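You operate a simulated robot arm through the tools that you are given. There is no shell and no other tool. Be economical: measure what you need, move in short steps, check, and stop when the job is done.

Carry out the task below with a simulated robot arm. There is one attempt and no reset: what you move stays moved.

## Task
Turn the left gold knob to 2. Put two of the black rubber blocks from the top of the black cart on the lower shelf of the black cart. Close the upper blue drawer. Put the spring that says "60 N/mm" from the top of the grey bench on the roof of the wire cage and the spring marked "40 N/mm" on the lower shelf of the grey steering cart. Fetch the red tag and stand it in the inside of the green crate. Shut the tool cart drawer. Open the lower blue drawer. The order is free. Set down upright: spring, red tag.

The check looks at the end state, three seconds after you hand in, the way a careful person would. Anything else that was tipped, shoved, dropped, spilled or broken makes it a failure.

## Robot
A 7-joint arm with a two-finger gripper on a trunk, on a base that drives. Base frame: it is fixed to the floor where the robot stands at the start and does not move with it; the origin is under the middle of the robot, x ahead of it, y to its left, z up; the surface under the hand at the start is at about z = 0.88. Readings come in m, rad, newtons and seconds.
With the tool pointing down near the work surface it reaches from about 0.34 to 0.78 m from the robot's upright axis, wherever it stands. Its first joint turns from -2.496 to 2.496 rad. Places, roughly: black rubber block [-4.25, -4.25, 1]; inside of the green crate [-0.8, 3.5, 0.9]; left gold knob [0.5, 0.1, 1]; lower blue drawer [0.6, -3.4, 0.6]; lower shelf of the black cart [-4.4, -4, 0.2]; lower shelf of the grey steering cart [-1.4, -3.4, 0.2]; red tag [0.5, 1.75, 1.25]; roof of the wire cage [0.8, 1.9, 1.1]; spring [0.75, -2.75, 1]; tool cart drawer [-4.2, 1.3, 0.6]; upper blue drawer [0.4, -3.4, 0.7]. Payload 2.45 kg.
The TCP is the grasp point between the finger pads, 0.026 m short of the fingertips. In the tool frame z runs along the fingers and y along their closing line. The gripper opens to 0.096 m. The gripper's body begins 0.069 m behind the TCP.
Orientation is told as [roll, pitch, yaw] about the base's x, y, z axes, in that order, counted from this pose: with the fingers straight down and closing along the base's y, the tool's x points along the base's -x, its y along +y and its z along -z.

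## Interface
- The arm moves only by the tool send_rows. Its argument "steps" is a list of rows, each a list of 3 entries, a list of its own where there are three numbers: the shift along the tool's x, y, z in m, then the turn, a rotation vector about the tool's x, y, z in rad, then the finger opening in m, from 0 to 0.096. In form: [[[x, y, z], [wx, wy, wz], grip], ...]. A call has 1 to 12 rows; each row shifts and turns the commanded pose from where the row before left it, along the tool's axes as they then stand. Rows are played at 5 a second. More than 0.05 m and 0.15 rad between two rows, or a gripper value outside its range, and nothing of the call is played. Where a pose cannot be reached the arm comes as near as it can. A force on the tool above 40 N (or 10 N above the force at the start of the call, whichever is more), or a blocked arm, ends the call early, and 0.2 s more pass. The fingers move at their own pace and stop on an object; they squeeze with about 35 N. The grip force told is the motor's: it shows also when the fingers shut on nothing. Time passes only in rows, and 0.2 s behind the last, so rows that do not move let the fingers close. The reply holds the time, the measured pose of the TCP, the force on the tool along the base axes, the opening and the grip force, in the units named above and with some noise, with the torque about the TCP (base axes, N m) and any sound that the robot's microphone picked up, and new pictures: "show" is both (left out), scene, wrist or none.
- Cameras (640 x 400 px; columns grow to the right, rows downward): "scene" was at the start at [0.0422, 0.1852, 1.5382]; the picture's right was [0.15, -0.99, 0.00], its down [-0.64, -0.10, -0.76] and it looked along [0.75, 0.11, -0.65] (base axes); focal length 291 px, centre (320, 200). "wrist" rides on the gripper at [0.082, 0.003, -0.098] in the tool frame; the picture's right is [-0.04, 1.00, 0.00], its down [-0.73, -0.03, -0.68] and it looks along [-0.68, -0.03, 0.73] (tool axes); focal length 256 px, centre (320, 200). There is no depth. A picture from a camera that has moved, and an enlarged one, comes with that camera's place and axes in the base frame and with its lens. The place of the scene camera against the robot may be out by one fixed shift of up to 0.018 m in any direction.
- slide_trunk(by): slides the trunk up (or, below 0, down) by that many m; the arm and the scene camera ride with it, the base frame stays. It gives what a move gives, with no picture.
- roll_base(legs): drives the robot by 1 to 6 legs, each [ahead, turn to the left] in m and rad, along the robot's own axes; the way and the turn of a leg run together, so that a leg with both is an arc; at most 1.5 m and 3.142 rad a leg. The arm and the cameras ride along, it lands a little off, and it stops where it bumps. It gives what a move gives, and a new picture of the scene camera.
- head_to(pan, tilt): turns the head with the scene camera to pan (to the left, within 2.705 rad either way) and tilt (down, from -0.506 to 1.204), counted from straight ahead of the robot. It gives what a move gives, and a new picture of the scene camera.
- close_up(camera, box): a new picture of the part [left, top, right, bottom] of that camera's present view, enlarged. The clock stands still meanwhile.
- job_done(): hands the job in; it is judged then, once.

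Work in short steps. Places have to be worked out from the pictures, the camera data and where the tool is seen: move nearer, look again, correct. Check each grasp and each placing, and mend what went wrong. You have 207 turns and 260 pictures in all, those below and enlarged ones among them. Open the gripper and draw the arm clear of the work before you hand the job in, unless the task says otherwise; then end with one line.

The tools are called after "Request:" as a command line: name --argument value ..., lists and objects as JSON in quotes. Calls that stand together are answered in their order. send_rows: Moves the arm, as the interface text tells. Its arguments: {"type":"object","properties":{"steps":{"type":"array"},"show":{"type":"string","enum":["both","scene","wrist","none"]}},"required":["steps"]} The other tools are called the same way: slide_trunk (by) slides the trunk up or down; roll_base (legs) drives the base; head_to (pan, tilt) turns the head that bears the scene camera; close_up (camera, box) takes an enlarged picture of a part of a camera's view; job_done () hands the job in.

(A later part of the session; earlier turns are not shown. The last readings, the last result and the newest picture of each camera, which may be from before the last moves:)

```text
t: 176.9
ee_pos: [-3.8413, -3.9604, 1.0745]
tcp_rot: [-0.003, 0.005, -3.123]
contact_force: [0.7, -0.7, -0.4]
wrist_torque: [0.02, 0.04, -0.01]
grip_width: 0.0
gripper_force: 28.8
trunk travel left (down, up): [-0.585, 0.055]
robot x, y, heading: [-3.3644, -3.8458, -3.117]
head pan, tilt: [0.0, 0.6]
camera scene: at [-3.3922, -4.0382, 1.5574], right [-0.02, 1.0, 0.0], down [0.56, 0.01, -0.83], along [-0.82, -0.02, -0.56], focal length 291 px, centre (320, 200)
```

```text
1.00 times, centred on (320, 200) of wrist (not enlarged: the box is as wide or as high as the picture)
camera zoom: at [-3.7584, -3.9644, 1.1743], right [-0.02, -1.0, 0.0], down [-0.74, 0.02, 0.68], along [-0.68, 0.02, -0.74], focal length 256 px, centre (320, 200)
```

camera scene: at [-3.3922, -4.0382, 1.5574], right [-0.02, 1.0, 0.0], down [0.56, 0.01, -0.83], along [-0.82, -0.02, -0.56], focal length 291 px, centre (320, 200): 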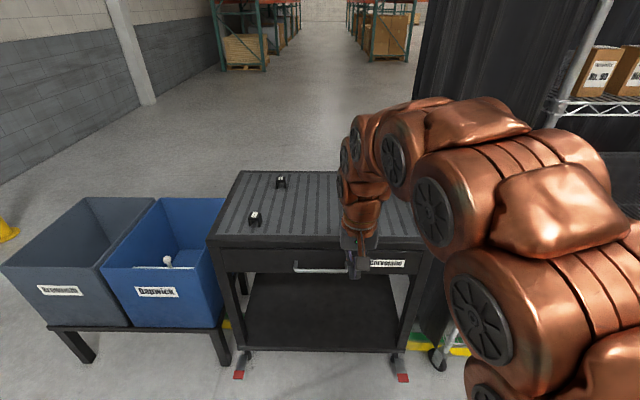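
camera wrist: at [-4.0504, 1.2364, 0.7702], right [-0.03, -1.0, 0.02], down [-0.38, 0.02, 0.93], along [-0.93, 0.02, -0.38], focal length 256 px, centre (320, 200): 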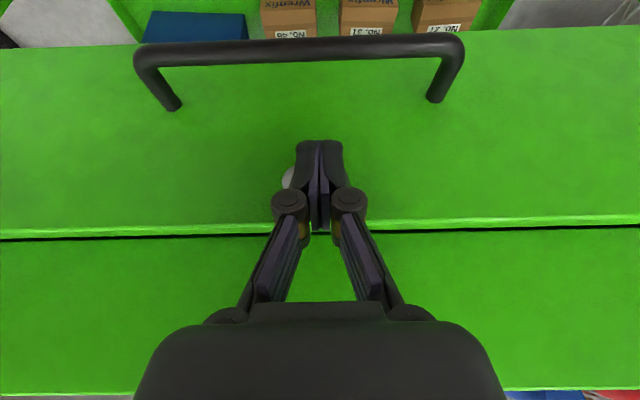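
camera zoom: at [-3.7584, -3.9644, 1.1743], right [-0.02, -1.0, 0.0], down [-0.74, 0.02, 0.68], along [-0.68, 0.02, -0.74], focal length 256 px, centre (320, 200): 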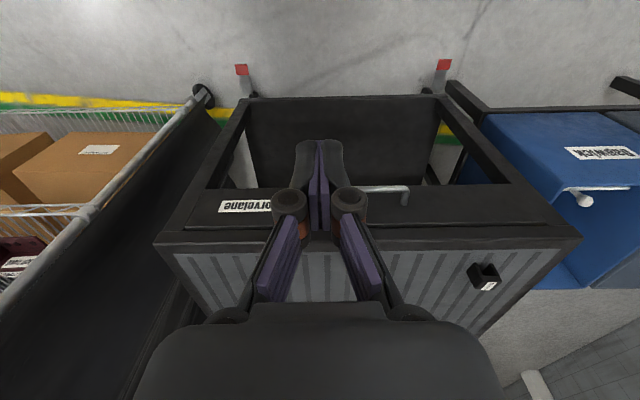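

Blocks: #1 at about (−4.2, −4.285), #2 at about (−4.46, −4.23), top surface z≈0.885; cart front edge x≈−4.14. I move the base to stand in front of them.

Request:
roll_base --legs '[[0, 0.95], [0.42, 0], [0, -0.975]]'

Request:
send_rows --steps '[[[0, -0.04, 0], [0, -0.15, 0], 0.09], [[0, -0.04, 0], [0, -0.15, 0], 0.09], [[0, -0.03, 0], [0, -0.15, 0], 0.09], [[0, 0, 0], [0, -0.15, 0], 0.09], [[0, 0, 0], [0, 0, 0], 0.09]]' --show "both"

```text
t: 184.4
ee_pos: [-4.0749, -4.3049, 1.0756]
tcp_rot: [-0.002, 0.004, -3.14]
contact_force: [0.1, -0.2, 0.7]
wrist_torque: [-0.02, -0.01, -0.02]
grip_width: 0.0003
gripper_force: 28.7
trunk travel left (down, up): [-0.585, 0.055]
robot x, y, heading: [-3.5956, -4.2007, -3.133]
head pan, tilt: [0.0, 0.6]
camera scene: at [-3.6277, -4.3881, 1.5574], right [0.0, 1.0, 0.0], down [0.56, 0.0, -0.83], along [-0.83, 0.0, -0.56], focal length 291 px, centre (320, 200)
```

scene: 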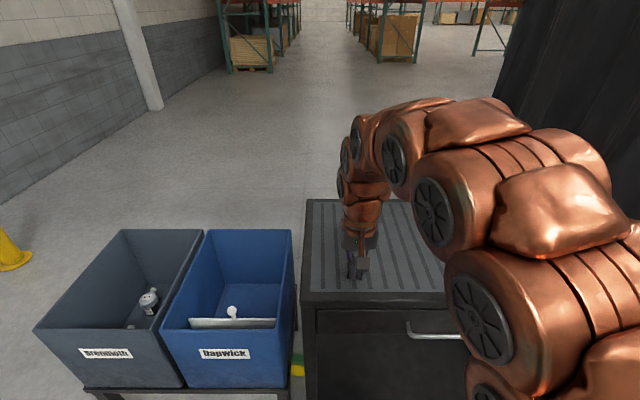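

```text
t: 185.7
ee_pos: [-4.0744, -4.1935, 1.0756]
tcp_rot: [-0.002, -0.597, -3.139]
contact_force: [-1.3, -0.3, 0.7]
wrist_torque: [-0.01, -0.02, 0.01]
grip_width: 0.09
gripper_force: 0.1
trunk travel left (down, up): [-0.585, 0.055]
robot x, y, heading: [-3.5972, -4.1988, -3.136]
head pan, tilt: [0.0, 0.6]
camera scene: at [-3.6277, -4.3881, 1.5575], right [0.0, 1.0, 0.0], down [0.56, 0.0, -0.83], along [-0.83, 0.0, -0.56], focal length 291 px, centre (320, 200)
camera wrist: at [-3.951, -4.1984, 1.111], right [-0.03, -1.0, 0.02], down [-0.22, 0.03, 0.97], along [-0.97, 0.03, -0.23], focal length 256 px, centre (320, 200)
```

scene: 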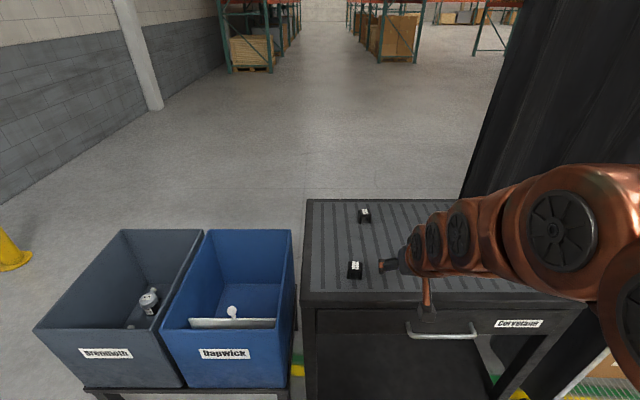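
wrist: 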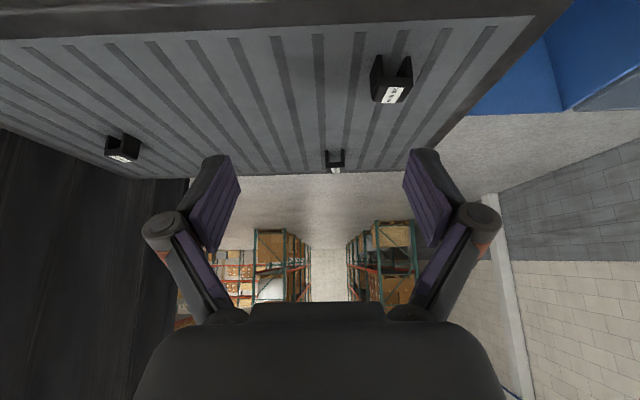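

Three blocks are on the cart; #1 is at about (−4.233, −4.283). I zoom for its orientation.

Request:
close_up --camera "wrist" --box '[300, 40, 460, 180]'

Request:
close_up --camera "scene" --box '[320, 190, 420, 300]'

```text
2.86 times, centred on (380, 110) of wrist
camera zoom: at [-3.951, -4.1984, 1.111], right [-0.03, -1.0, 0.02], down [-0.22, 0.03, 0.97], along [-0.97, 0.03, -0.23], focal length 731 px, centre (149, 457)
```

zoom: 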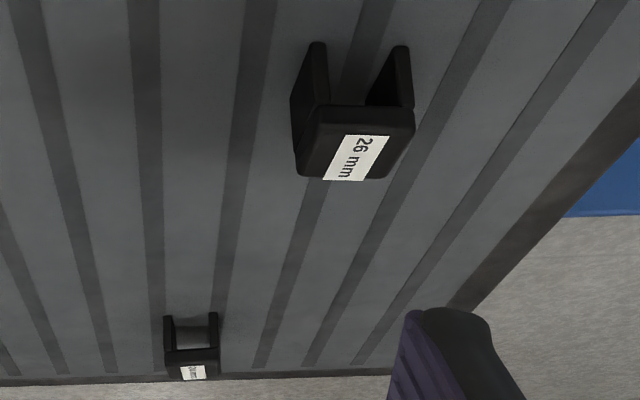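

```text
3.64 times, centred on (370, 245) of scene
camera zoom: at [-3.6277, -4.3881, 1.5575], right [0.0, 1.0, 0.0], down [0.56, 0.0, -0.83], along [-0.83, 0.0, -0.56], focal length 1058 px, centre (138, 36)
```

zoom: 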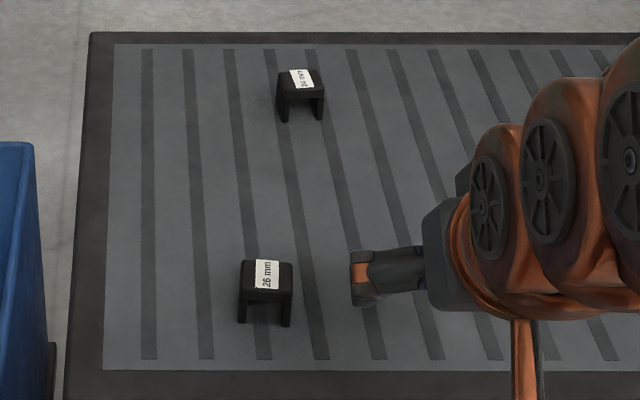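

Both are U-shaped blocks with legs along y; gripping across y is right. I move above block #1, keeping the 0.6 rad tilt.

Request:
send_rows --steps '[[[-0.018, 0.018, 0.03], [0, 0, 0], 0.075], [[-0.018, 0.018, 0.03], [0, 0, 0], 0.075], [[-0.018, 0.018, 0.03], [0, 0, 0], 0.075], [[-0.018, 0.018, 0.03], [0, 0, 0], 0.075], [[-0.017, 0.0175, 0.032], [0, 0, 0], 0.075], [[0, 0, 0], [0, 0, 0], 0.075]]' --show "both"

```text
t: 187.1
ee_pos: [-4.2327, -4.2847, 0.9976]
tcp_rot: [-0.001, -0.597, -3.142]
contact_force: [0.3, -0.9, -0.1]
wrist_torque: [0.01, -0.03, 0.02]
grip_width: 0.0749
gripper_force: 0.1
trunk travel left (down, up): [-0.585, 0.055]
robot x, y, heading: [-3.5991, -4.1935, -3.138]
head pan, tilt: [0.0, 0.6]
camera scene: at [-3.6278, -4.3882, 1.5574], right [0.0, 1.0, 0.0], down [0.56, 0.0, -0.83], along [-0.83, 0.0, -0.56], focal length 291 px, centre (320, 200)
camera wrist: at [-4.1099, -4.2896, 1.0333], right [-0.03, -1.0, 0.02], down [-0.23, 0.03, 0.97], along [-0.97, 0.03, -0.23], focal length 256 px, centre (320, 200)
```

scene: 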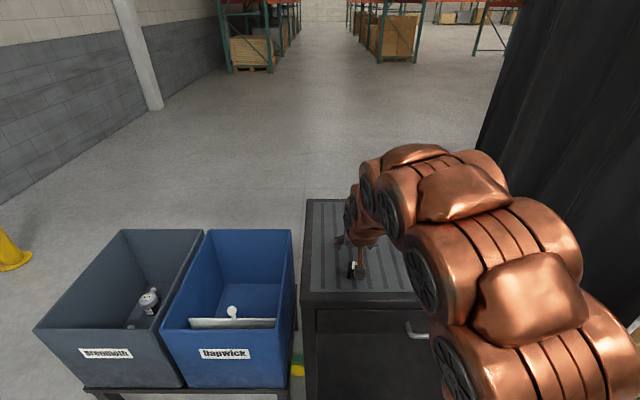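
wrist: 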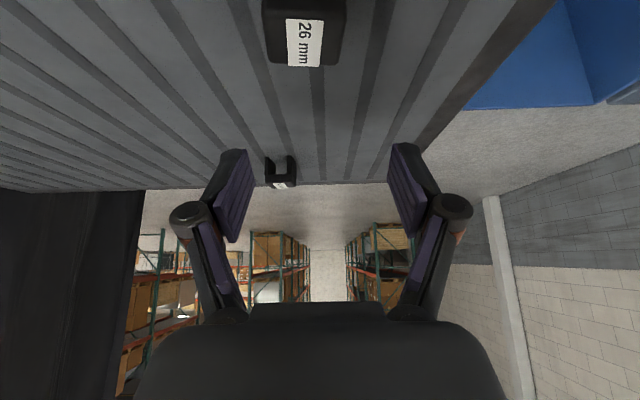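

Block #1's top centre reads about (−4.222, −4.281). I descend over it to z≈0.922.

Request:
send_rows --steps '[[[0.018, -0.002, 0.022], [0, 0, 0], 0.075], [[0.018, 0, 0.022], [0, 0, 0], 0.075], [[0.012, 0, 0.015], [0, 0, 0], 0.075], [[0, 0, 0], [0, 0, 0], 0.075]]' --show "wrist"

Request:
close_up --camera "scene" --box '[300, 200, 440, 310]'

```text
t: 188.1
ee_pos: [-4.2285, -4.2809, 0.9222]
tcp_rot: [-0.003, -0.597, -3.141]
contact_force: [-0.2, -0.3, 0.1]
wrist_torque: [-0.06, -0.01, -0.01]
grip_width: 0.0749
gripper_force: 0.0
trunk travel left (down, up): [-0.585, 0.055]
robot x, y, heading: [-3.6012, -4.198, -3.134]
head pan, tilt: [0.0, 0.6]
camera wrist: at [-4.1048, -4.2855, 0.9588], right [-0.03, -1.0, 0.02], down [-0.23, 0.03, 0.97], along [-0.97, 0.03, -0.23], focal length 256 px, centre (320, 200)
```

wrist: 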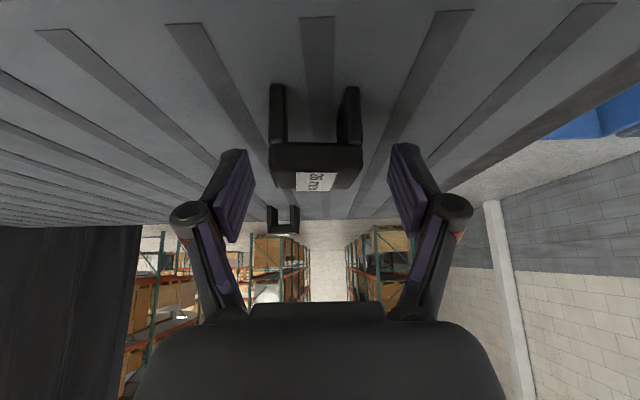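

```text
3.64 times, centred on (370, 255) of scene
camera zoom: at [-3.6278, -4.3882, 1.5575], right [0.0, 1.0, 0.0], down [0.56, 0.0, -0.83], along [-0.83, 0.0, -0.56], focal length 1058 px, centre (138, 0)
```

zoom: 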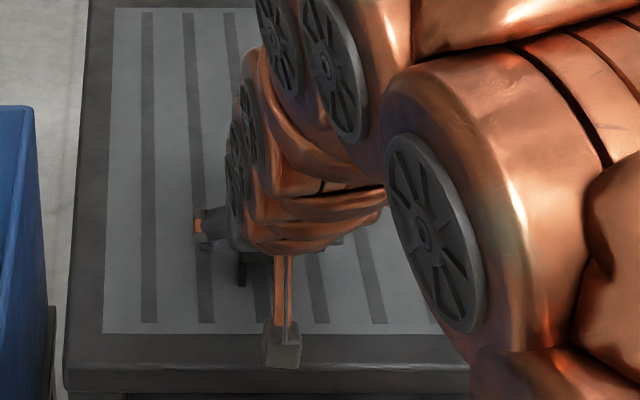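

The block is centred sideways; pads should come ~11 mm toward the block's middle. I adjust and close.

Request:
send_rows --steps '[[[0.012, 0, -0.003], [0, 0, 0], 0.075], [[0, 0, 0], [0, 0, 0], 0.04], [[0, 0, 0], [0, 0, 0], 0.0], [[0, 0, 0], [0, 0, 0], 0.0], [[0, 0, 0], [0, 0, 0], 0.0]]' --show "none"

Request:
send_rows --steps '[[[-0.017, 0, -0.025], [0, 0, 0], 0.0], [[-0.017, 0, -0.025], [0, 0, 0], 0.0], [[0, 0, 0], [0, 0, 0], 0.0]]' --show "wrist"

```text
t: 189.2
ee_pos: [-4.2153, -4.2824, 0.919]
tcp_rot: [0.0, -0.599, -3.14]
contact_force: [-1.3, 0.9, 5.0]
wrist_torque: [0.03, 0.08, -0.1]
grip_width: 0.0426
gripper_force: 35.4
trunk travel left (down, up): [-0.585, 0.055]
robot x, y, heading: [-3.5994, -4.1995, -3.136]
head pan, tilt: [0.0, 0.6]
```

```text
t: 190.1
ee_pos: [-4.2172, -4.2813, 0.9786]
tcp_rot: [-0.001, -0.596, -3.139]
contact_force: [-0.9, 0.5, -0.6]
wrist_torque: [0.0, -0.01, -0.03]
grip_width: 0.0423
gripper_force: 34.7
trunk travel left (down, up): [-0.585, 0.055]
robot x, y, heading: [-3.5965, -4.1956, -3.133]
head pan, tilt: [0.0, 0.6]
camera wrist: at [-4.0936, -4.286, 1.0146], right [-0.03, -1.0, 0.02], down [-0.23, 0.03, 0.97], along [-0.97, 0.03, -0.23], focal length 256 px, centre (320, 200)
```

wrist: 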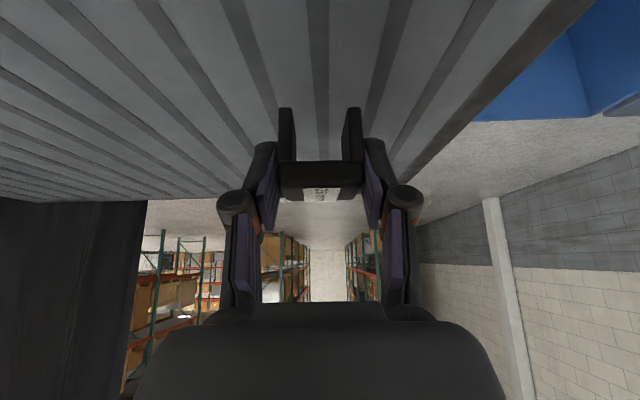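

Block #1 is held. I back the base off 0.35 m, then lower the trunk fully to shelf level.

Request:
roll_base --legs '[[-0.33, 0]]'

Request:
slide_trunk --by -0.55

Request:
head_to --pan 0.0 --tilt 0.5

Request:
close_up --camera "wrist" --box '[0, 0, 640, 400]'

```text
t: 192.2
ee_pos: [-3.8866, -4.2805, 0.9786]
tcp_rot: [-0.002, -0.6, -3.141]
contact_force: [-0.3, 0.4, 0.4]
wrist_torque: [0.02, -0.01, 0.02]
grip_width: 0.0417
gripper_force: 35.1
trunk travel left (down, up): [-0.585, 0.055]
robot x, y, heading: [-3.2679, -4.1952, -3.134]
head pan, tilt: [0.0, 0.6]
camera scene: at [-3.2975, -4.3868, 1.5574], right [0.0, 1.0, 0.0], down [0.57, 0.0, -0.83], along [-0.82, 0.0, -0.57], focal length 291 px, centre (320, 200)
```

scene: 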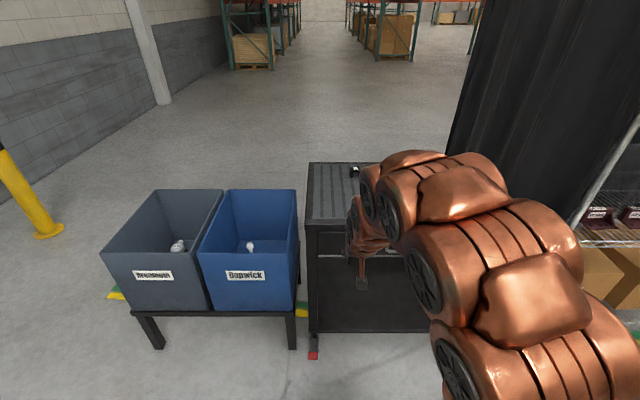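

```text
refused: -0.55 is not a number from -0.4 to 0.4
```

```text
t: 192.9
ee_pos: [-3.8873, -4.2791, 0.9786]
tcp_rot: [-0.001, -0.596, -3.14]
contact_force: [-0.8, -1.5, -0.4]
wrist_torque: [0.0, -0.02, -0.02]
grip_width: 0.0413
gripper_force: 34.8
trunk travel left (down, up): [-0.585, 0.055]
robot x, y, heading: [-3.2662, -4.1975, -3.138]
head pan, tilt: [0.0, 0.499]
camera scene: at [-3.3, -4.3868, 1.5665], right [0.0, 1.0, 0.0], down [0.48, 0.0, -0.88], along [-0.88, 0.0, -0.48], focal length 291 px, centre (320, 200)
```

scene: 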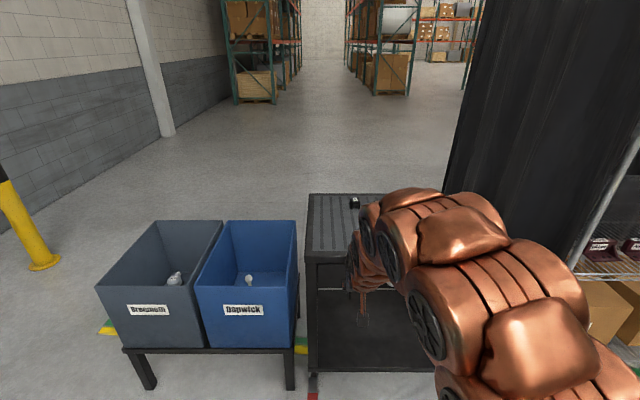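

```text
1.00 times, centred on (320, 200) of wrist (not enlarged: the box is as wide or as high as the picture)
camera zoom: at [-3.7633, -4.2841, 1.0146], right [-0.03, -1.0, 0.02], down [-0.23, 0.03, 0.97], along [-0.97, 0.03, -0.23], focal length 256 px, centre (320, 200)
```

zoom: 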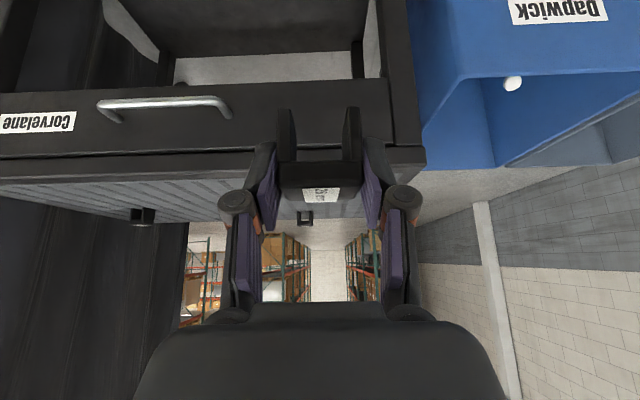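

Lower the trunk in two slides, shifting the arm sideways so the block is clear of the cart's leg.

Request:
slide_trunk --by -0.3

Request:
slide_trunk --by -0.27

Request:
send_rows --steps '[[[0, -0.04, 0], [0, 0, 0], 0.0], [[0, -0.04, 0], [0, 0, 0], 0.0], [[0, -0.04, 0], [0, 0, 0], 0.0], [[0, 0, 0], [0, 0, 0], 0.0]]' --show "both"

```text
t: 195.9
ee_pos: [-3.887, -4.2794, 0.6785]
tcp_rot: [-0.002, -0.597, -3.139]
contact_force: [-0.5, -0.5, 0.6]
wrist_torque: [0.02, 0.0, -0.01]
grip_width: 0.0412
gripper_force: 35.2
trunk travel left (down, up): [-0.285, 0.355]
robot x, y, heading: [-3.2698, -4.1946, -3.138]
head pan, tilt: [0.0, 0.499]
```

```text
t: 198.7
ee_pos: [-3.8865, -4.2804, 0.4087]
tcp_rot: [-0.002, -0.597, -3.141]
contact_force: [0.9, 0.0, -1.0]
wrist_torque: [0.03, -0.01, -0.01]
grip_width: 0.0415
gripper_force: 35.4
trunk travel left (down, up): [-0.015, 0.625]
robot x, y, heading: [-3.2683, -4.1964, -3.139]
head pan, tilt: [0.0, 0.499]
```

```text
t: 199.7
ee_pos: [-3.8849, -4.16, 0.4099]
tcp_rot: [-0.003, -0.597, -3.14]
contact_force: [0.9, 0.2, -1.0]
wrist_torque: [0.01, -0.04, 0.0]
grip_width: 0.0412
gripper_force: 34.7
trunk travel left (down, up): [-0.015, 0.625]
robot x, y, heading: [-3.2673, -4.1946, -3.141]
head pan, tilt: [0.0, 0.499]
camera scene: at [-3.3, -4.3867, 0.9965], right [0.0, 1.0, 0.0], down [0.48, 0.0, -0.88], along [-0.88, 0.0, -0.48], focal length 291 px, centre (320, 200)
camera wrist: at [-3.7622, -4.1648, 0.4453], right [-0.03, -1.0, 0.02], down [-0.23, 0.03, 0.97], along [-0.97, 0.03, -0.23], focal length 256 px, centre (320, 200)
```

scene: 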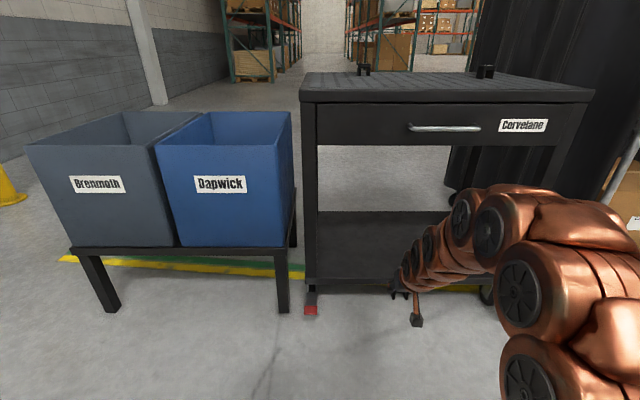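
wrist: 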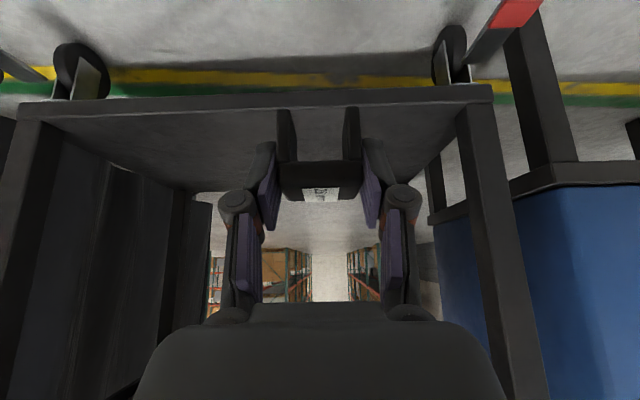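

Shelf top z≈0.19, front edge x≈−4.14, empty. I lower the arm to TCP z≈0.28 first, outside the cart.

Request:
send_rows --steps '[[[0.02, 0, 0.029], [0, 0, 0], 0.0], [[0.02, 0, 0.029], [0, 0, 0], 0.0], [[0.02, 0, 0.029], [0, 0, 0], 0.0], [[0.014, 0, 0.02], [0, 0, 0], 0.0], [[0, 0, 0], [0, 0, 0], 0.0]]' --show "none"

Request:
roll_base --legs '[[0.33, 0]]'

Request:
close_up --camera "wrist" --box '[0, 0, 640, 400]'

```text
t: 200.8
ee_pos: [-3.8854, -4.1595, 0.2789]
tcp_rot: [-0.002, -0.598, -3.139]
contact_force: [0.4, -0.2, -0.7]
wrist_torque: [-0.01, 0.01, 0.01]
grip_width: 0.0414
gripper_force: 35.0
trunk travel left (down, up): [-0.015, 0.625]
robot x, y, heading: [-3.2674, -4.1946, -3.139]
head pan, tilt: [0.0, 0.499]
```

```text
t: 203.0
ee_pos: [-4.2187, -4.1639, 0.2794]
tcp_rot: [0.0, -0.596, -3.137]
contact_force: [0.2, 0.8, -0.4]
wrist_torque: [0.01, 0.01, 0.01]
grip_width: 0.0413
gripper_force: 34.9
trunk travel left (down, up): [-0.015, 0.625]
robot x, y, heading: [-3.6005, -4.1971, -3.141]
head pan, tilt: [0.0, 0.499]
camera scene: at [-3.6309, -4.3886, 0.9965], right [-0.01, 1.0, 0.0], down [0.48, 0.0, -0.88], along [-0.88, -0.01, -0.48], focal length 291 px, centre (320, 200)
```

scene: 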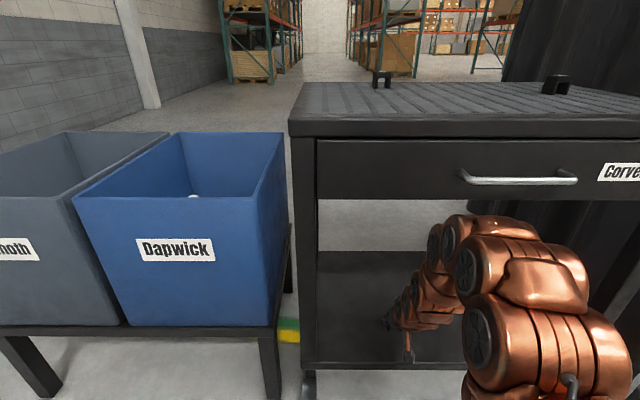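

```text
1.00 times, centred on (320, 200) of wrist (not enlarged: the box is as wide or as high as the picture)
camera zoom: at [-4.0941, -4.1671, 0.3153], right [-0.03, -1.0, 0.02], down [-0.23, 0.03, 0.97], along [-0.97, 0.02, -0.23], focal length 256 px, centre (320, 200)
```

zoom: 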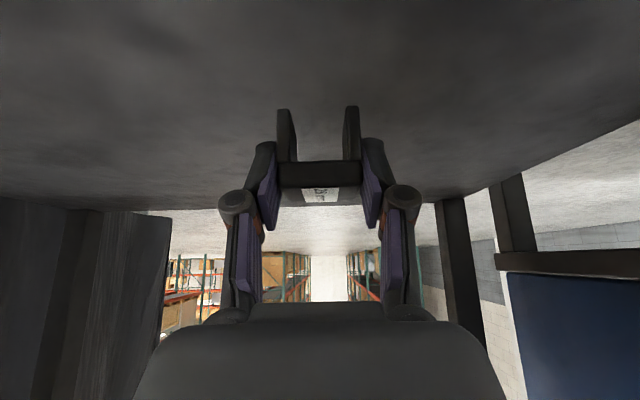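

Inside the cart now. I go 5 cm further in and down to near the shelf.

Request:
send_rows --steps '[[[-0.008, 0, 0.033], [0, 0, 0], 0.0], [[-0.008, 0, 0.032], [0, 0, 0], 0.0], [[0.0023, 0, 0.0033], [0, 0, 0], 0.0], [[0, 0, 0], [0, 0, 0], 0.0]]' --show "none"

Request:
send_rows --steps '[[[0.0023, 0, 0.0033], [0, 0, 0], 0.0], [[0.0023, 0, 0.0033], [0, 0, 0], 0.0]]' --show "wrist"

```text
t: 203.8
ee_pos: [-4.2705, -4.1647, 0.238]
tcp_rot: [-0.004, -0.608, -3.135]
contact_force: [22.0, -0.3, 34.4]
wrist_torque: [0.07, -0.24, 0.09]
grip_width: 0.0414
gripper_force: 35.3
trunk travel left (down, up): [-0.015, 0.625]
robot x, y, heading: [-3.6007, -4.1986, -3.135]
head pan, tilt: [0.0, 0.499]
stopped in row 3: the force on the tool passed its limit at 47 N (the readings are from after the stop); the commanded pose is now the measured one
```

```text
t: 204.4
ee_pos: [-4.2719, -4.1625, 0.2329]
tcp_rot: [-0.005, -0.616, -3.135]
contact_force: [23.3, -1.5, 35.7]
wrist_torque: [-0.4, -0.21, 0.15]
grip_width: 0.0411
gripper_force: 34.9
trunk travel left (down, up): [-0.015, 0.625]
robot x, y, heading: [-3.5992, -4.1993, -3.136]
head pan, tilt: [0.0, 0.499]
stopped in row 2: the force on the tool passed its limit at 57 N (the readings are from after the stop); the commanded pose is now the measured one
camera wrist: at [-4.1487, -4.1672, 0.266], right [-0.03, -1.0, 0.02], down [-0.21, 0.03, 0.98], along [-0.98, 0.02, -0.21], focal length 256 px, centre (320, 200)
```

wrist: 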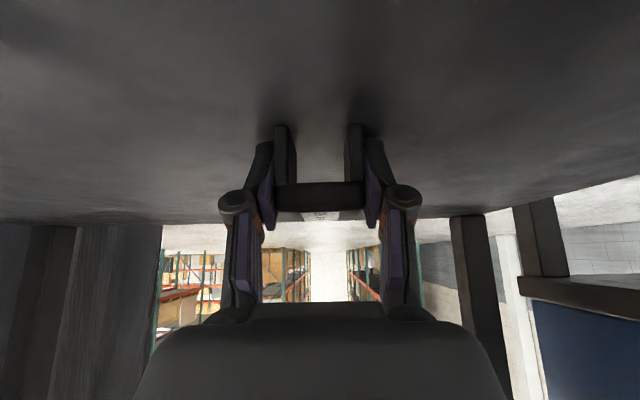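

The block is on the shelf (shelf z≈0.2). I relieve, open and draw back along the tool axis.

Request:
send_rows --steps '[[[-0.0015, 0, -0.003], [0, 0, 0], 0.0], [[0, 0, 0], [0, 0, 0], 0.06], [[0, 0, 0], [0, 0, 0], 0.065], [[0.0, 0, -0.025], [0, 0, 0], 0.065], [[0.0, 0, -0.035], [0, 0, 0], 0.065], [[0, 0, 0], [0, 0, 0], 0.065]]' --show "wrist"

```text
t: 205.8
ee_pos: [-4.2385, -4.1617, 0.2833]
tcp_rot: [-0.004, -0.614, -3.135]
contact_force: [-0.4, 0.1, 0.0]
wrist_torque: [0.01, 0.03, -0.03]
grip_width: 0.0651
gripper_force: 0.1
trunk travel left (down, up): [-0.015, 0.625]
robot x, y, heading: [-3.6004, -4.1953, -3.135]
head pan, tilt: [0.0, 0.499]
camera wrist: at [-4.1148, -4.166, 0.3166], right [-0.03, -1.0, 0.02], down [-0.21, 0.03, 0.98], along [-0.98, 0.02, -0.21], focal length 256 px, centre (320, 200)
```

wrist: 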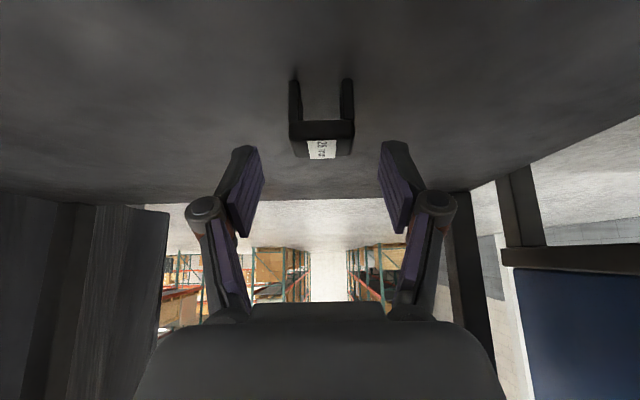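

Block #1 sits upright on the shelf. I back out and rise for the second block.

Request:
roll_base --legs '[[-0.33, 0]]'

Request:
slide_trunk --by 0.3

Request:
slide_trunk --by 0.3

Request:
send_rows --steps '[[[-0.02, 0.016, -0.03], [0, 0, 0], 0.075], [[-0.02, 0.016, -0.03], [0, 0, 0], 0.075], [[-0.02, 0.016, -0.03], [0, 0, 0], 0.075], [[-0.02, 0.01, -0.03], [0, 0.014, 0], 0.075], [[0, 0, 0], [0, 0, 0], 0.075]]' --show "none"

Request:
roll_base --legs '[[0.46, 0]]'

Request:
close_up --camera "wrist" --box '[0, 0, 640, 400]'

```text
t: 208.0
ee_pos: [-3.9102, -4.1611, 0.2824]
tcp_rot: [-0.002, -0.613, -3.132]
contact_force: [-0.5, -0.5, 0.0]
wrist_torque: [-0.01, 0.0, 0.01]
grip_width: 0.0651
gripper_force: 0.0
trunk travel left (down, up): [-0.015, 0.625]
robot x, y, heading: [-3.2701, -4.1956, -3.132]
head pan, tilt: [0.0, 0.499]
camera scene: at [-3.3016, -4.3859, 0.9965], right [-0.01, 1.0, 0.0], down [0.48, 0.0, -0.88], along [-0.88, -0.01, -0.48], focal length 291 px, centre (320, 200)
```

scene: 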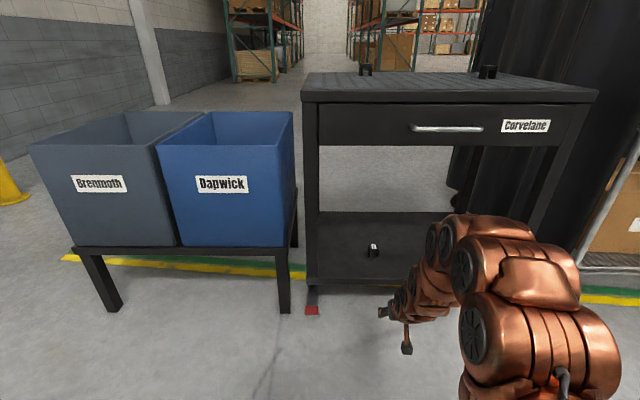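

```text
t: 211.0
ee_pos: [-3.9097, -4.1613, 0.5827]
tcp_rot: [-0.002, -0.612, -3.134]
contact_force: [0.4, -0.3, 0.1]
wrist_torque: [-0.01, -0.03, -0.02]
grip_width: 0.0654
gripper_force: 0.0
trunk travel left (down, up): [-0.315, 0.325]
robot x, y, heading: [-3.274, -4.1937, -3.126]
head pan, tilt: [0.0, 0.499]
```

```text
t: 214.0
ee_pos: [-3.9107, -4.1612, 0.8833]
tcp_rot: [-0.004, -0.612, -3.132]
contact_force: [0.1, -0.7, 0.3]
wrist_torque: [-0.01, -0.04, 0.01]
grip_width: 0.0651
gripper_force: 0.0
trunk travel left (down, up): [-0.615, 0.025]
robot x, y, heading: [-3.2716, -4.1915, -3.127]
head pan, tilt: [0.0, 0.499]
```

```text
t: 215.2
ee_pos: [-3.9075, -4.2205, 1.0264]
tcp_rot: [-0.003, -0.6, -3.132]
contact_force: [0.4, -0.2, -0.2]
wrist_torque: [-0.01, 0.02, -0.04]
grip_width: 0.0749
gripper_force: 0.0
trunk travel left (down, up): [-0.615, 0.025]
robot x, y, heading: [-3.27, -4.1966, -3.13]
head pan, tilt: [0.0, 0.499]
```

```text
t: 217.9
ee_pos: [-4.3677, -4.2242, 1.0245]
tcp_rot: [-0.002, -0.599, -3.134]
contact_force: [0.1, 1.2, 0.0]
wrist_torque: [0.0, 0.0, 0.01]
grip_width: 0.0749
gripper_force: 0.0
trunk travel left (down, up): [-0.615, 0.025]
robot x, y, heading: [-3.733, -4.1956, -3.132]
head pan, tilt: [0.0, 0.499]
camera scene: at [-3.7619, -4.3901, 1.5965], right [-0.01, 1.0, 0.0], down [0.48, 0.0, -0.88], along [-0.88, -0.01, -0.48], focal length 291 px, centre (320, 200)
```

scene: 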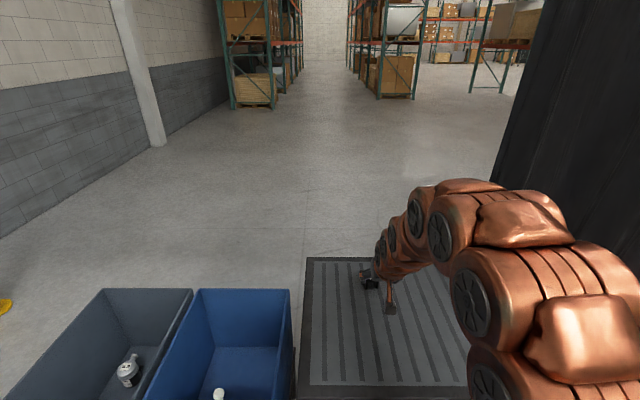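

```text
1.00 times, centred on (320, 200) of wrist (not enlarged: the box is as wide or as high as the picture)
camera zoom: at [-4.2442, -4.2273, 1.0615], right [-0.03, -1.0, 0.02], down [-0.22, 0.03, 0.97], along [-0.97, 0.02, -0.22], focal length 256 px, centre (320, 200)
```

zoom: 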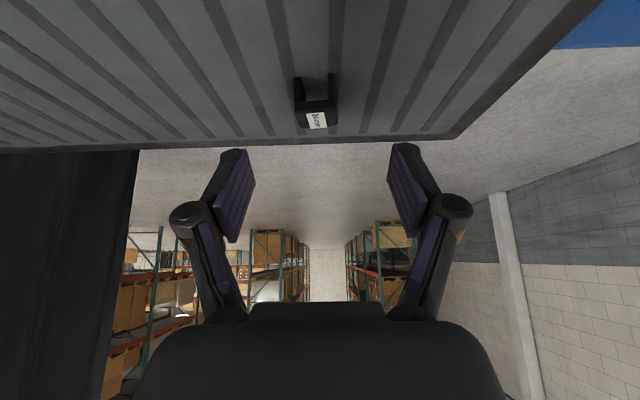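

Block #2's top centre: about (−4.481, −4.22). I move in above it.

Request:
send_rows --steps '[[[-0.019, -0.001, 0.037], [0, 0, 0], 0.075], [[-0.019, -0.001, 0.037], [0, 0, 0], 0.075], [[-0.018, -0.001, 0.037], [0, 0, 0], 0.075], [[0, 0, 0], [0, 0, 0], 0.075]]' --show "wrist"

```text
t: 218.9
ee_pos: [-4.4783, -4.2227, 0.9658]
tcp_rot: [-0.006, -0.6, -3.135]
contact_force: [-0.9, -0.2, -0.2]
wrist_torque: [0.01, -0.02, -0.02]
grip_width: 0.0748
gripper_force: 0.0
trunk travel left (down, up): [-0.615, 0.025]
robot x, y, heading: [-3.7286, -4.1996, -3.131]
head pan, tilt: [0.0, 0.499]
camera wrist: at [-4.3552, -4.2255, 1.0013], right [-0.03, -1.0, 0.02], down [-0.22, 0.03, 0.97], along [-0.97, 0.02, -0.22], focal length 256 px, centre (320, 200)
```

wrist: 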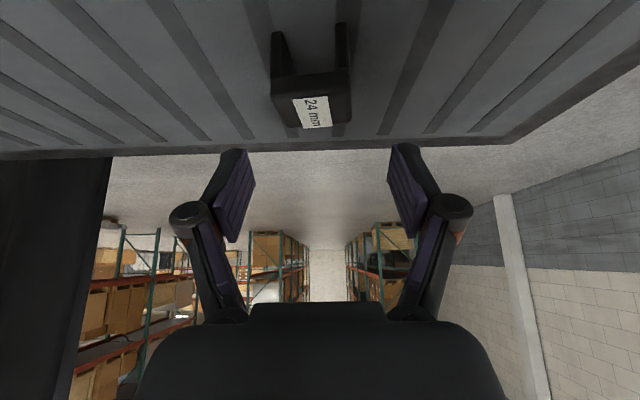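

Consistent. Descend 47 mm and grip, then lift.

Request:
send_rows --steps '[[[0.014, -0.001, 0.019], [0, 0, 0], 0.075], [[0.0145, 0, 0.019], [0, 0, 0], 0.075], [[0, 0, 0], [0, 0, 0], 0.075], [[0, 0, 0], [0, 0, 0], 0.04], [[0, 0, 0], [0, 0, 0], 0.0], [[0, 0, 0], [0, 0, 0], 0.0], [[0, 0, 0], [0, 0, 0], 0.0]]' --show "none"

Request:
send_rows --steps '[[[-0.017, 0, -0.025], [0, 0, 0], 0.0], [[-0.017, 0, -0.025], [0, 0, 0], 0.0], [[0, 0, 0], [0, 0, 0], 0.0]]' --show "wrist"

```text
t: 220.5
ee_pos: [-4.476, -4.2181, 0.9183]
tcp_rot: [-0.004, -0.599, -3.133]
contact_force: [1.4, 0.0, 3.0]
wrist_torque: [-0.03, -0.04, 0.09]
grip_width: 0.043
gripper_force: 34.5
trunk travel left (down, up): [-0.615, 0.025]
robot x, y, heading: [-3.7287, -4.1983, -3.132]
head pan, tilt: [0.0, 0.499]
```

```text
t: 221.3
ee_pos: [-4.4753, -4.2205, 0.9809]
tcp_rot: [-0.004, -0.599, -3.135]
contact_force: [0.0, 0.0, -0.3]
wrist_torque: [0.0, -0.07, 0.04]
grip_width: 0.0425
gripper_force: 35.1
trunk travel left (down, up): [-0.615, 0.025]
robot x, y, heading: [-3.7311, -4.1988, -3.131]
head pan, tilt: [0.0, 0.499]
camera wrist: at [-4.3525, -4.2233, 1.0157], right [-0.03, -1.0, 0.02], down [-0.22, 0.03, 0.97], along [-0.97, 0.02, -0.22], focal length 256 px, centre (320, 200)
```

wrist: 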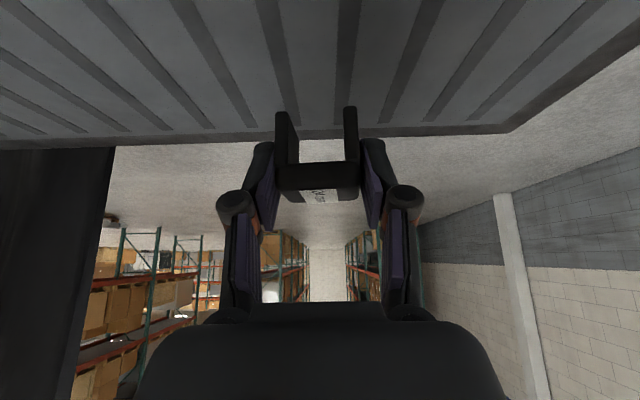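

Block #2 is held. I back out, lower and shift sideways toward y≈−3.98.

Request:
send_rows --steps '[[[0.033, 0, -0.023], [0, 0, 0], 0.0], [[0.033, 0, -0.023], [0, 0, 0], 0.0], [[0.033, 0, -0.023], [0, 0, 0], 0.0]]' --show "none"

Request:
roll_base --legs '[[-0.46, 0]]'

Request:
slide_trunk --by -0.3

Request:
slide_trunk --by -0.3

Request:
send_rows --steps '[[[0, -0.048, 0], [0, 0, 0], 0.0], [[0, -0.048, 0], [0, 0, 0], 0.0], [[0, -0.048, 0], [0, 0, 0], 0.0], [[0, -0.048, 0], [0, 0, 0], 0.0], [[0, -0.048, 0], [0, 0, 0], 0.0], [[0.018, 0, 0.026], [0, 0, 0], 0.0], [[0.018, 0, 0.026], [0, 0, 0], 0.0], [[0.018, 0, 0.026], [0, 0, 0], 0.0], [[0, 0, 0], [0, 0, 0], 0.0]]' --show "wrist"

```text
t: 222.1
ee_pos: [-4.3542, -4.2199, 0.9796]
tcp_rot: [0.0, -0.599, -3.135]
contact_force: [-0.3, -0.3, -1.3]
wrist_torque: [0.03, -0.01, -0.04]
grip_width: 0.0422
gripper_force: 35.1
trunk travel left (down, up): [-0.615, 0.025]
robot x, y, heading: [-3.7295, -4.1986, -3.127]
head pan, tilt: [0.0, 0.499]
```

```text
t: 224.9
ee_pos: [-3.8887, -4.2132, 0.9787]
tcp_rot: [-0.005, -0.599, -3.142]
contact_force: [-0.5, 1.0, -0.5]
wrist_torque: [-0.01, -0.01, 0.03]
grip_width: 0.0414
gripper_force: 34.5
trunk travel left (down, up): [-0.615, 0.025]
robot x, y, heading: [-3.2655, -4.1955, -3.139]
head pan, tilt: [0.0, 0.499]
camera scene: at [-3.298, -4.3875, 1.5965], right [0.0, 1.0, 0.0], down [0.48, 0.0, -0.88], along [-0.88, 0.0, -0.48], focal length 291 px, centre (320, 200)
```

scene: 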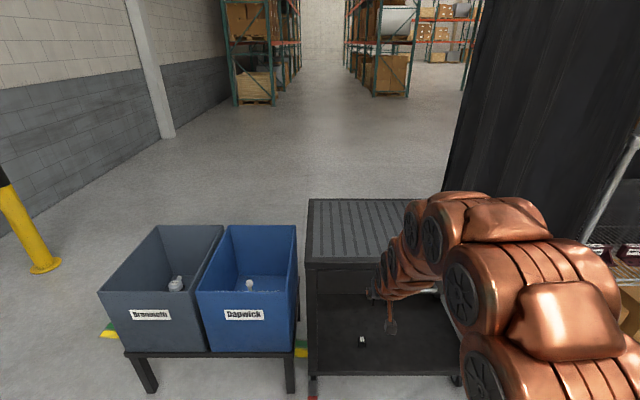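

```text
t: 227.9
ee_pos: [-3.8875, -4.2123, 0.6786]
tcp_rot: [-0.003, -0.598, -3.141]
contact_force: [0.3, 0.3, -0.4]
wrist_torque: [0.0, 0.04, -0.02]
grip_width: 0.0413
gripper_force: 35.5
trunk travel left (down, up): [-0.315, 0.325]
robot x, y, heading: [-3.2682, -4.1975, -3.142]
head pan, tilt: [0.0, 0.499]
```

```text
t: 230.9
ee_pos: [-3.8879, -4.2138, 0.3788]
tcp_rot: [-0.003, -0.598, -3.141]
contact_force: [-0.5, -1.4, -1.0]
wrist_torque: [-0.01, 0.0, 0.01]
grip_width: 0.0411
gripper_force: 35.2
trunk travel left (down, up): [-0.015, 0.625]
robot x, y, heading: [-3.2689, -4.1955, -3.136]
head pan, tilt: [0.0, 0.499]
```

```text
t: 232.9
ee_pos: [-3.8888, -3.9715, 0.2862]
tcp_rot: [-0.004, -0.602, -3.142]
contact_force: [0.9, 0.5, -0.8]
wrist_torque: [-0.02, 0.0, -0.01]
grip_width: 0.041
gripper_force: 34.8
trunk travel left (down, up): [-0.015, 0.625]
robot x, y, heading: [-3.2645, -4.195, -3.137]
head pan, tilt: [0.0, 0.499]
camera wrist: at [-3.7653, -3.9756, 0.3212], right [-0.03, -1.0, 0.02], down [-0.22, 0.03, 0.97], along [-0.97, 0.03, -0.22], focal length 256 px, centre (320, 200)
```

wrist: 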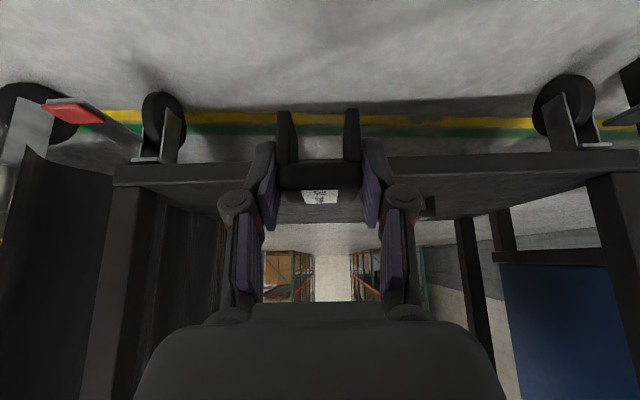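

Drive in 0.34 m, then lower onto the shelf.

Request:
roll_base --legs '[[0.34, 0]]'

Request:
send_rows --steps '[[[-0.01, 0, 0.026], [0, 0, 0], 0.0], [[0.003, 0, 0.022], [0, 0, 0], 0.0], [[0.002, 0, 0.003], [0, 0, 0], 0.0], [[0.002, 0, 0.003], [0, 0, 0], 0.0], [[0, 0, 0], [0, 0, 0], 0.0]]' --show "wrist"

```text
t: 235.2
ee_pos: [-4.2346, -3.9723, 0.2848]
tcp_rot: [-0.002, -0.6, -3.138]
contact_force: [-0.4, 0.0, -0.1]
wrist_torque: [-0.01, -0.01, 0.02]
grip_width: 0.0413
gripper_force: 34.9
trunk travel left (down, up): [-0.015, 0.625]
robot x, y, heading: [-3.6109, -4.1978, -3.138]
head pan, tilt: [0.0, 0.499]
camera scene: at [-3.6431, -4.388, 0.9966], right [0.0, 1.0, 0.0], down [0.48, 0.0, -0.88], along [-0.88, 0.0, -0.48], focal length 291 px, centre (320, 200)
```

scene: 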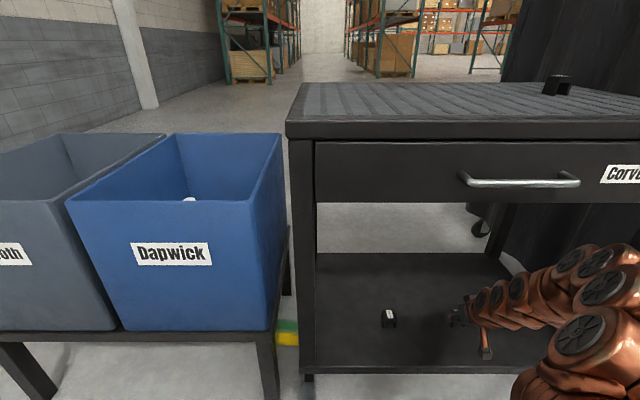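

```text
t: 236.4
ee_pos: [-4.2667, -3.9717, 0.243]
tcp_rot: [-0.003, -0.6, -3.14]
contact_force: [1.9, -0.1, 8.4]
wrist_torque: [0.06, -0.06, -0.01]
grip_width: 0.0411
gripper_force: 35.1
trunk travel left (down, up): [-0.015, 0.625]
robot x, y, heading: [-3.6112, -4.197, -3.14]
head pan, tilt: [0.0, 0.499]
camera wrist: at [-4.1438, -3.976, 0.2793], right [-0.03, -1.0, 0.02], down [-0.22, 0.03, 0.97], along [-0.97, 0.03, -0.22], focal length 256 px, centre (320, 200)
```

wrist: 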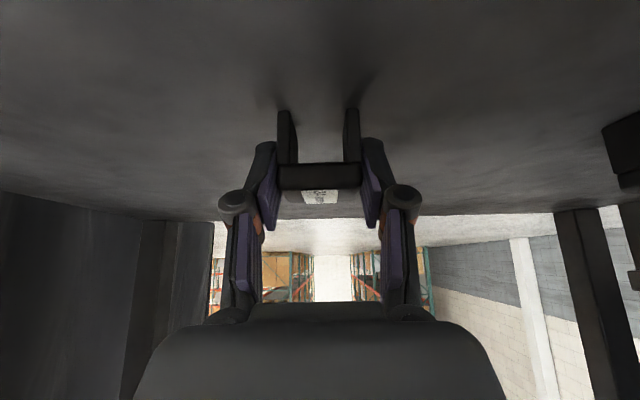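

Touching with 8 N. Release and draw back.

Request:
send_rows --steps '[[[0, 0, 0], [0, 0, 0], 0.06], [[0, 0, 0], [0, 0, 0], 0.065], [[0.0, 0, -0.025], [0, 0, 0], 0.065], [[0.0, 0, -0.035], [0, 0, 0], 0.065], [[0, 0, 0], [0, 0, 0], 0.065]]' --show "wrist"

Request:
roll_base --legs '[[-0.35, 0]]'

```text
t: 237.6
ee_pos: [-4.2331, -3.9713, 0.2936]
tcp_rot: [-0.005, -0.598, -3.141]
contact_force: [-0.6, 0.2, -0.1]
wrist_torque: [0.0, 0.0, 0.02]
grip_width: 0.0649
gripper_force: 0.2
trunk travel left (down, up): [-0.015, 0.625]
robot x, y, heading: [-3.6104, -4.1965, -3.145]
head pan, tilt: [0.0, 0.499]
camera wrist: at [-4.11, -3.9761, 0.329], right [-0.03, -1.0, 0.02], down [-0.22, 0.03, 0.97], along [-0.97, 0.03, -0.22], focal length 256 px, centre (320, 200)
```

wrist: 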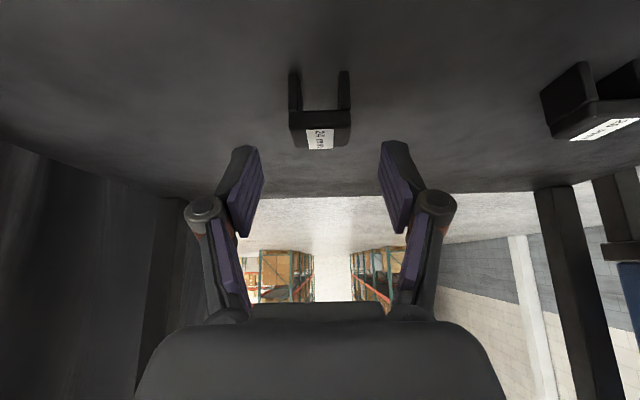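

```text
t: 239.8
ee_pos: [-3.8807, -3.9699, 0.2932]
tcp_rot: [-0.002, -0.598, -3.141]
contact_force: [0.9, -0.5, -0.3]
wrist_torque: [-0.03, 0.0, 0.01]
grip_width: 0.0648
gripper_force: 0.0
trunk travel left (down, up): [-0.015, 0.625]
robot x, y, heading: [-3.2586, -4.1966, -3.141]
head pan, tilt: [0.0, 0.499]
camera scene: at [-3.2908, -4.3874, 0.9966], right [0.0, 1.0, 0.0], down [0.48, 0.0, -0.88], along [-0.88, 0.0, -0.48], focal length 291 px, centre (320, 200)
```

scene: 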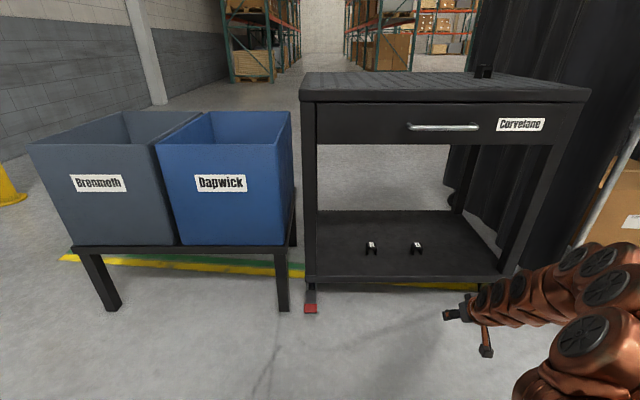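

Both blocks stand on the shelf. I raise the trunk, level and tuck the arm, then turn around (via north) to head east.

Request:
slide_trunk --by 0.4

Request:
slide_trunk --by 0.18

Request:
send_rows --steps '[[[0.0, 0.04, -0.025], [0, 0.15, 0], 0.03], [[0.0, 0.04, -0.025], [0, 0.15, 0], 0.0], [[0.0, 0.04, -0.03], [0, 0.15, 0], 0.0], [[0.0, 0.04, -0.03], [0, 0.148, 0], 0.0], [[0.02, 0.02, -0.04], [0, 0, 0], 0.0], [[0.03, 0.02, -0.03], [0, 0, 0], 0.0], [[0.04, 0, -0.02], [0, 0, 0], 0.0], [[0.04, 0, -0.02], [0, 0, 0], 0.0], [[0.04, 0, 0], [0, 0, 0], 0.0]]' --show "none"

Request:
roll_base --legs '[[0, -1.571], [0.15, 0], [0, -1.571]]'

```text
t: 243.7
ee_pos: [-3.8809, -3.9712, 0.693]
tcp_rot: [-0.005, -0.598, -3.142]
contact_force: [0.3, 0.2, 1.0]
wrist_torque: [-0.01, -0.03, -0.01]
grip_width: 0.0649
gripper_force: 0.0
trunk travel left (down, up): [-0.415, 0.225]
robot x, y, heading: [-3.2573, -4.1939, -3.141]
head pan, tilt: [0.0, 0.499]
```

```text
t: 245.7
ee_pos: [-3.8803, -3.9709, 0.8744]
tcp_rot: [-0.006, -0.599, -3.141]
contact_force: [-0.1, -0.8, -0.8]
wrist_torque: [0.0, 0.01, 0.02]
grip_width: 0.0651
gripper_force: 0.0
trunk travel left (down, up): [-0.595, 0.045]
robot x, y, heading: [-3.2577, -4.1979, -3.142]
head pan, tilt: [0.0, 0.499]
```

```text
t: 247.7
ee_pos: [-3.6722, -4.1719, 1.085]
tcp_rot: [-0.002, -0.002, 3.139]
contact_force: [-0.4, -0.1, -0.7]
wrist_torque: [0.02, -0.04, -0.02]
grip_width: 0.0
gripper_force: 28.6
trunk travel left (down, up): [-0.595, 0.045]
robot x, y, heading: [-3.2584, -4.198, -3.139]
head pan, tilt: [0.0, 0.499]
```

```text
t: 256.8
ee_pos: [-2.843, -4.0828, 1.0853]
tcp_rot: [-0.005, -0.003, -0.031]
contact_force: [-0.8, -0.3, 0.7]
wrist_torque: [-0.01, -0.03, 0.03]
grip_width: 0.0
gripper_force: 28.6
trunk travel left (down, up): [-0.595, 0.045]
robot x, y, heading: [-3.2577, -4.0413, -0.029]
head pan, tilt: [0.0, 0.499]
camera scene: at [-3.2012, -3.874, 1.5765], right [-0.03, -1.0, 0.0], down [-0.48, 0.01, -0.88], along [0.88, -0.02, -0.48], focal length 291 px, centre (320, 200)
```

scene: 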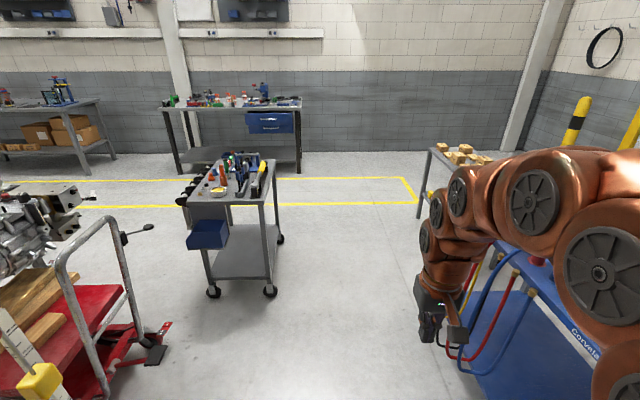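

The steering cart, the grey bench with springs and the blue drawers are visible ahead. I pass south of the cart and go up in front of the drawers.

Request:
roll_base --legs '[[0, 0.035], [1.5, 0], [1.0, 0], [0, 0.85], [0.7, 0], [0, -0.86]]'

```text
t: 277.4
ee_pos: [0.1273, -3.5244, 1.0861]
tcp_rot: [-0.002, -0.002, -0.012]
contact_force: [0.0, -0.5, 0.5]
wrist_torque: [-0.01, 0.0, 0.0]
grip_width: 0.0001
gripper_force: 28.7
trunk travel left (down, up): [-0.595, 0.045]
robot x, y, heading: [-0.2823, -3.4928, -0.006]
head pan, tilt: [0.0, 0.499]
camera scene: at [-0.2348, -3.3223, 1.5765], right [-0.01, -1.0, 0.0], down [-0.48, 0.0, -0.88], along [0.88, -0.01, -0.48], focal length 291 px, centre (320, 200)
```

scene: 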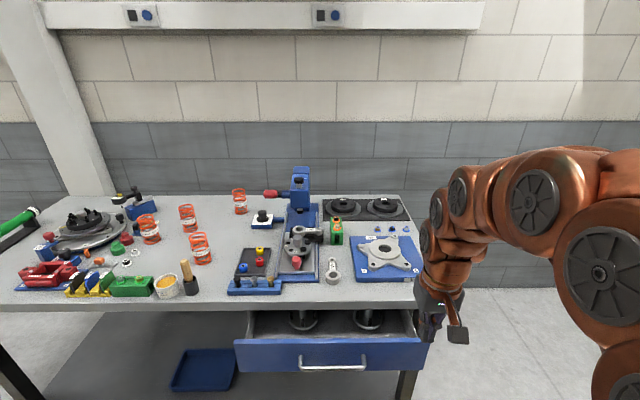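

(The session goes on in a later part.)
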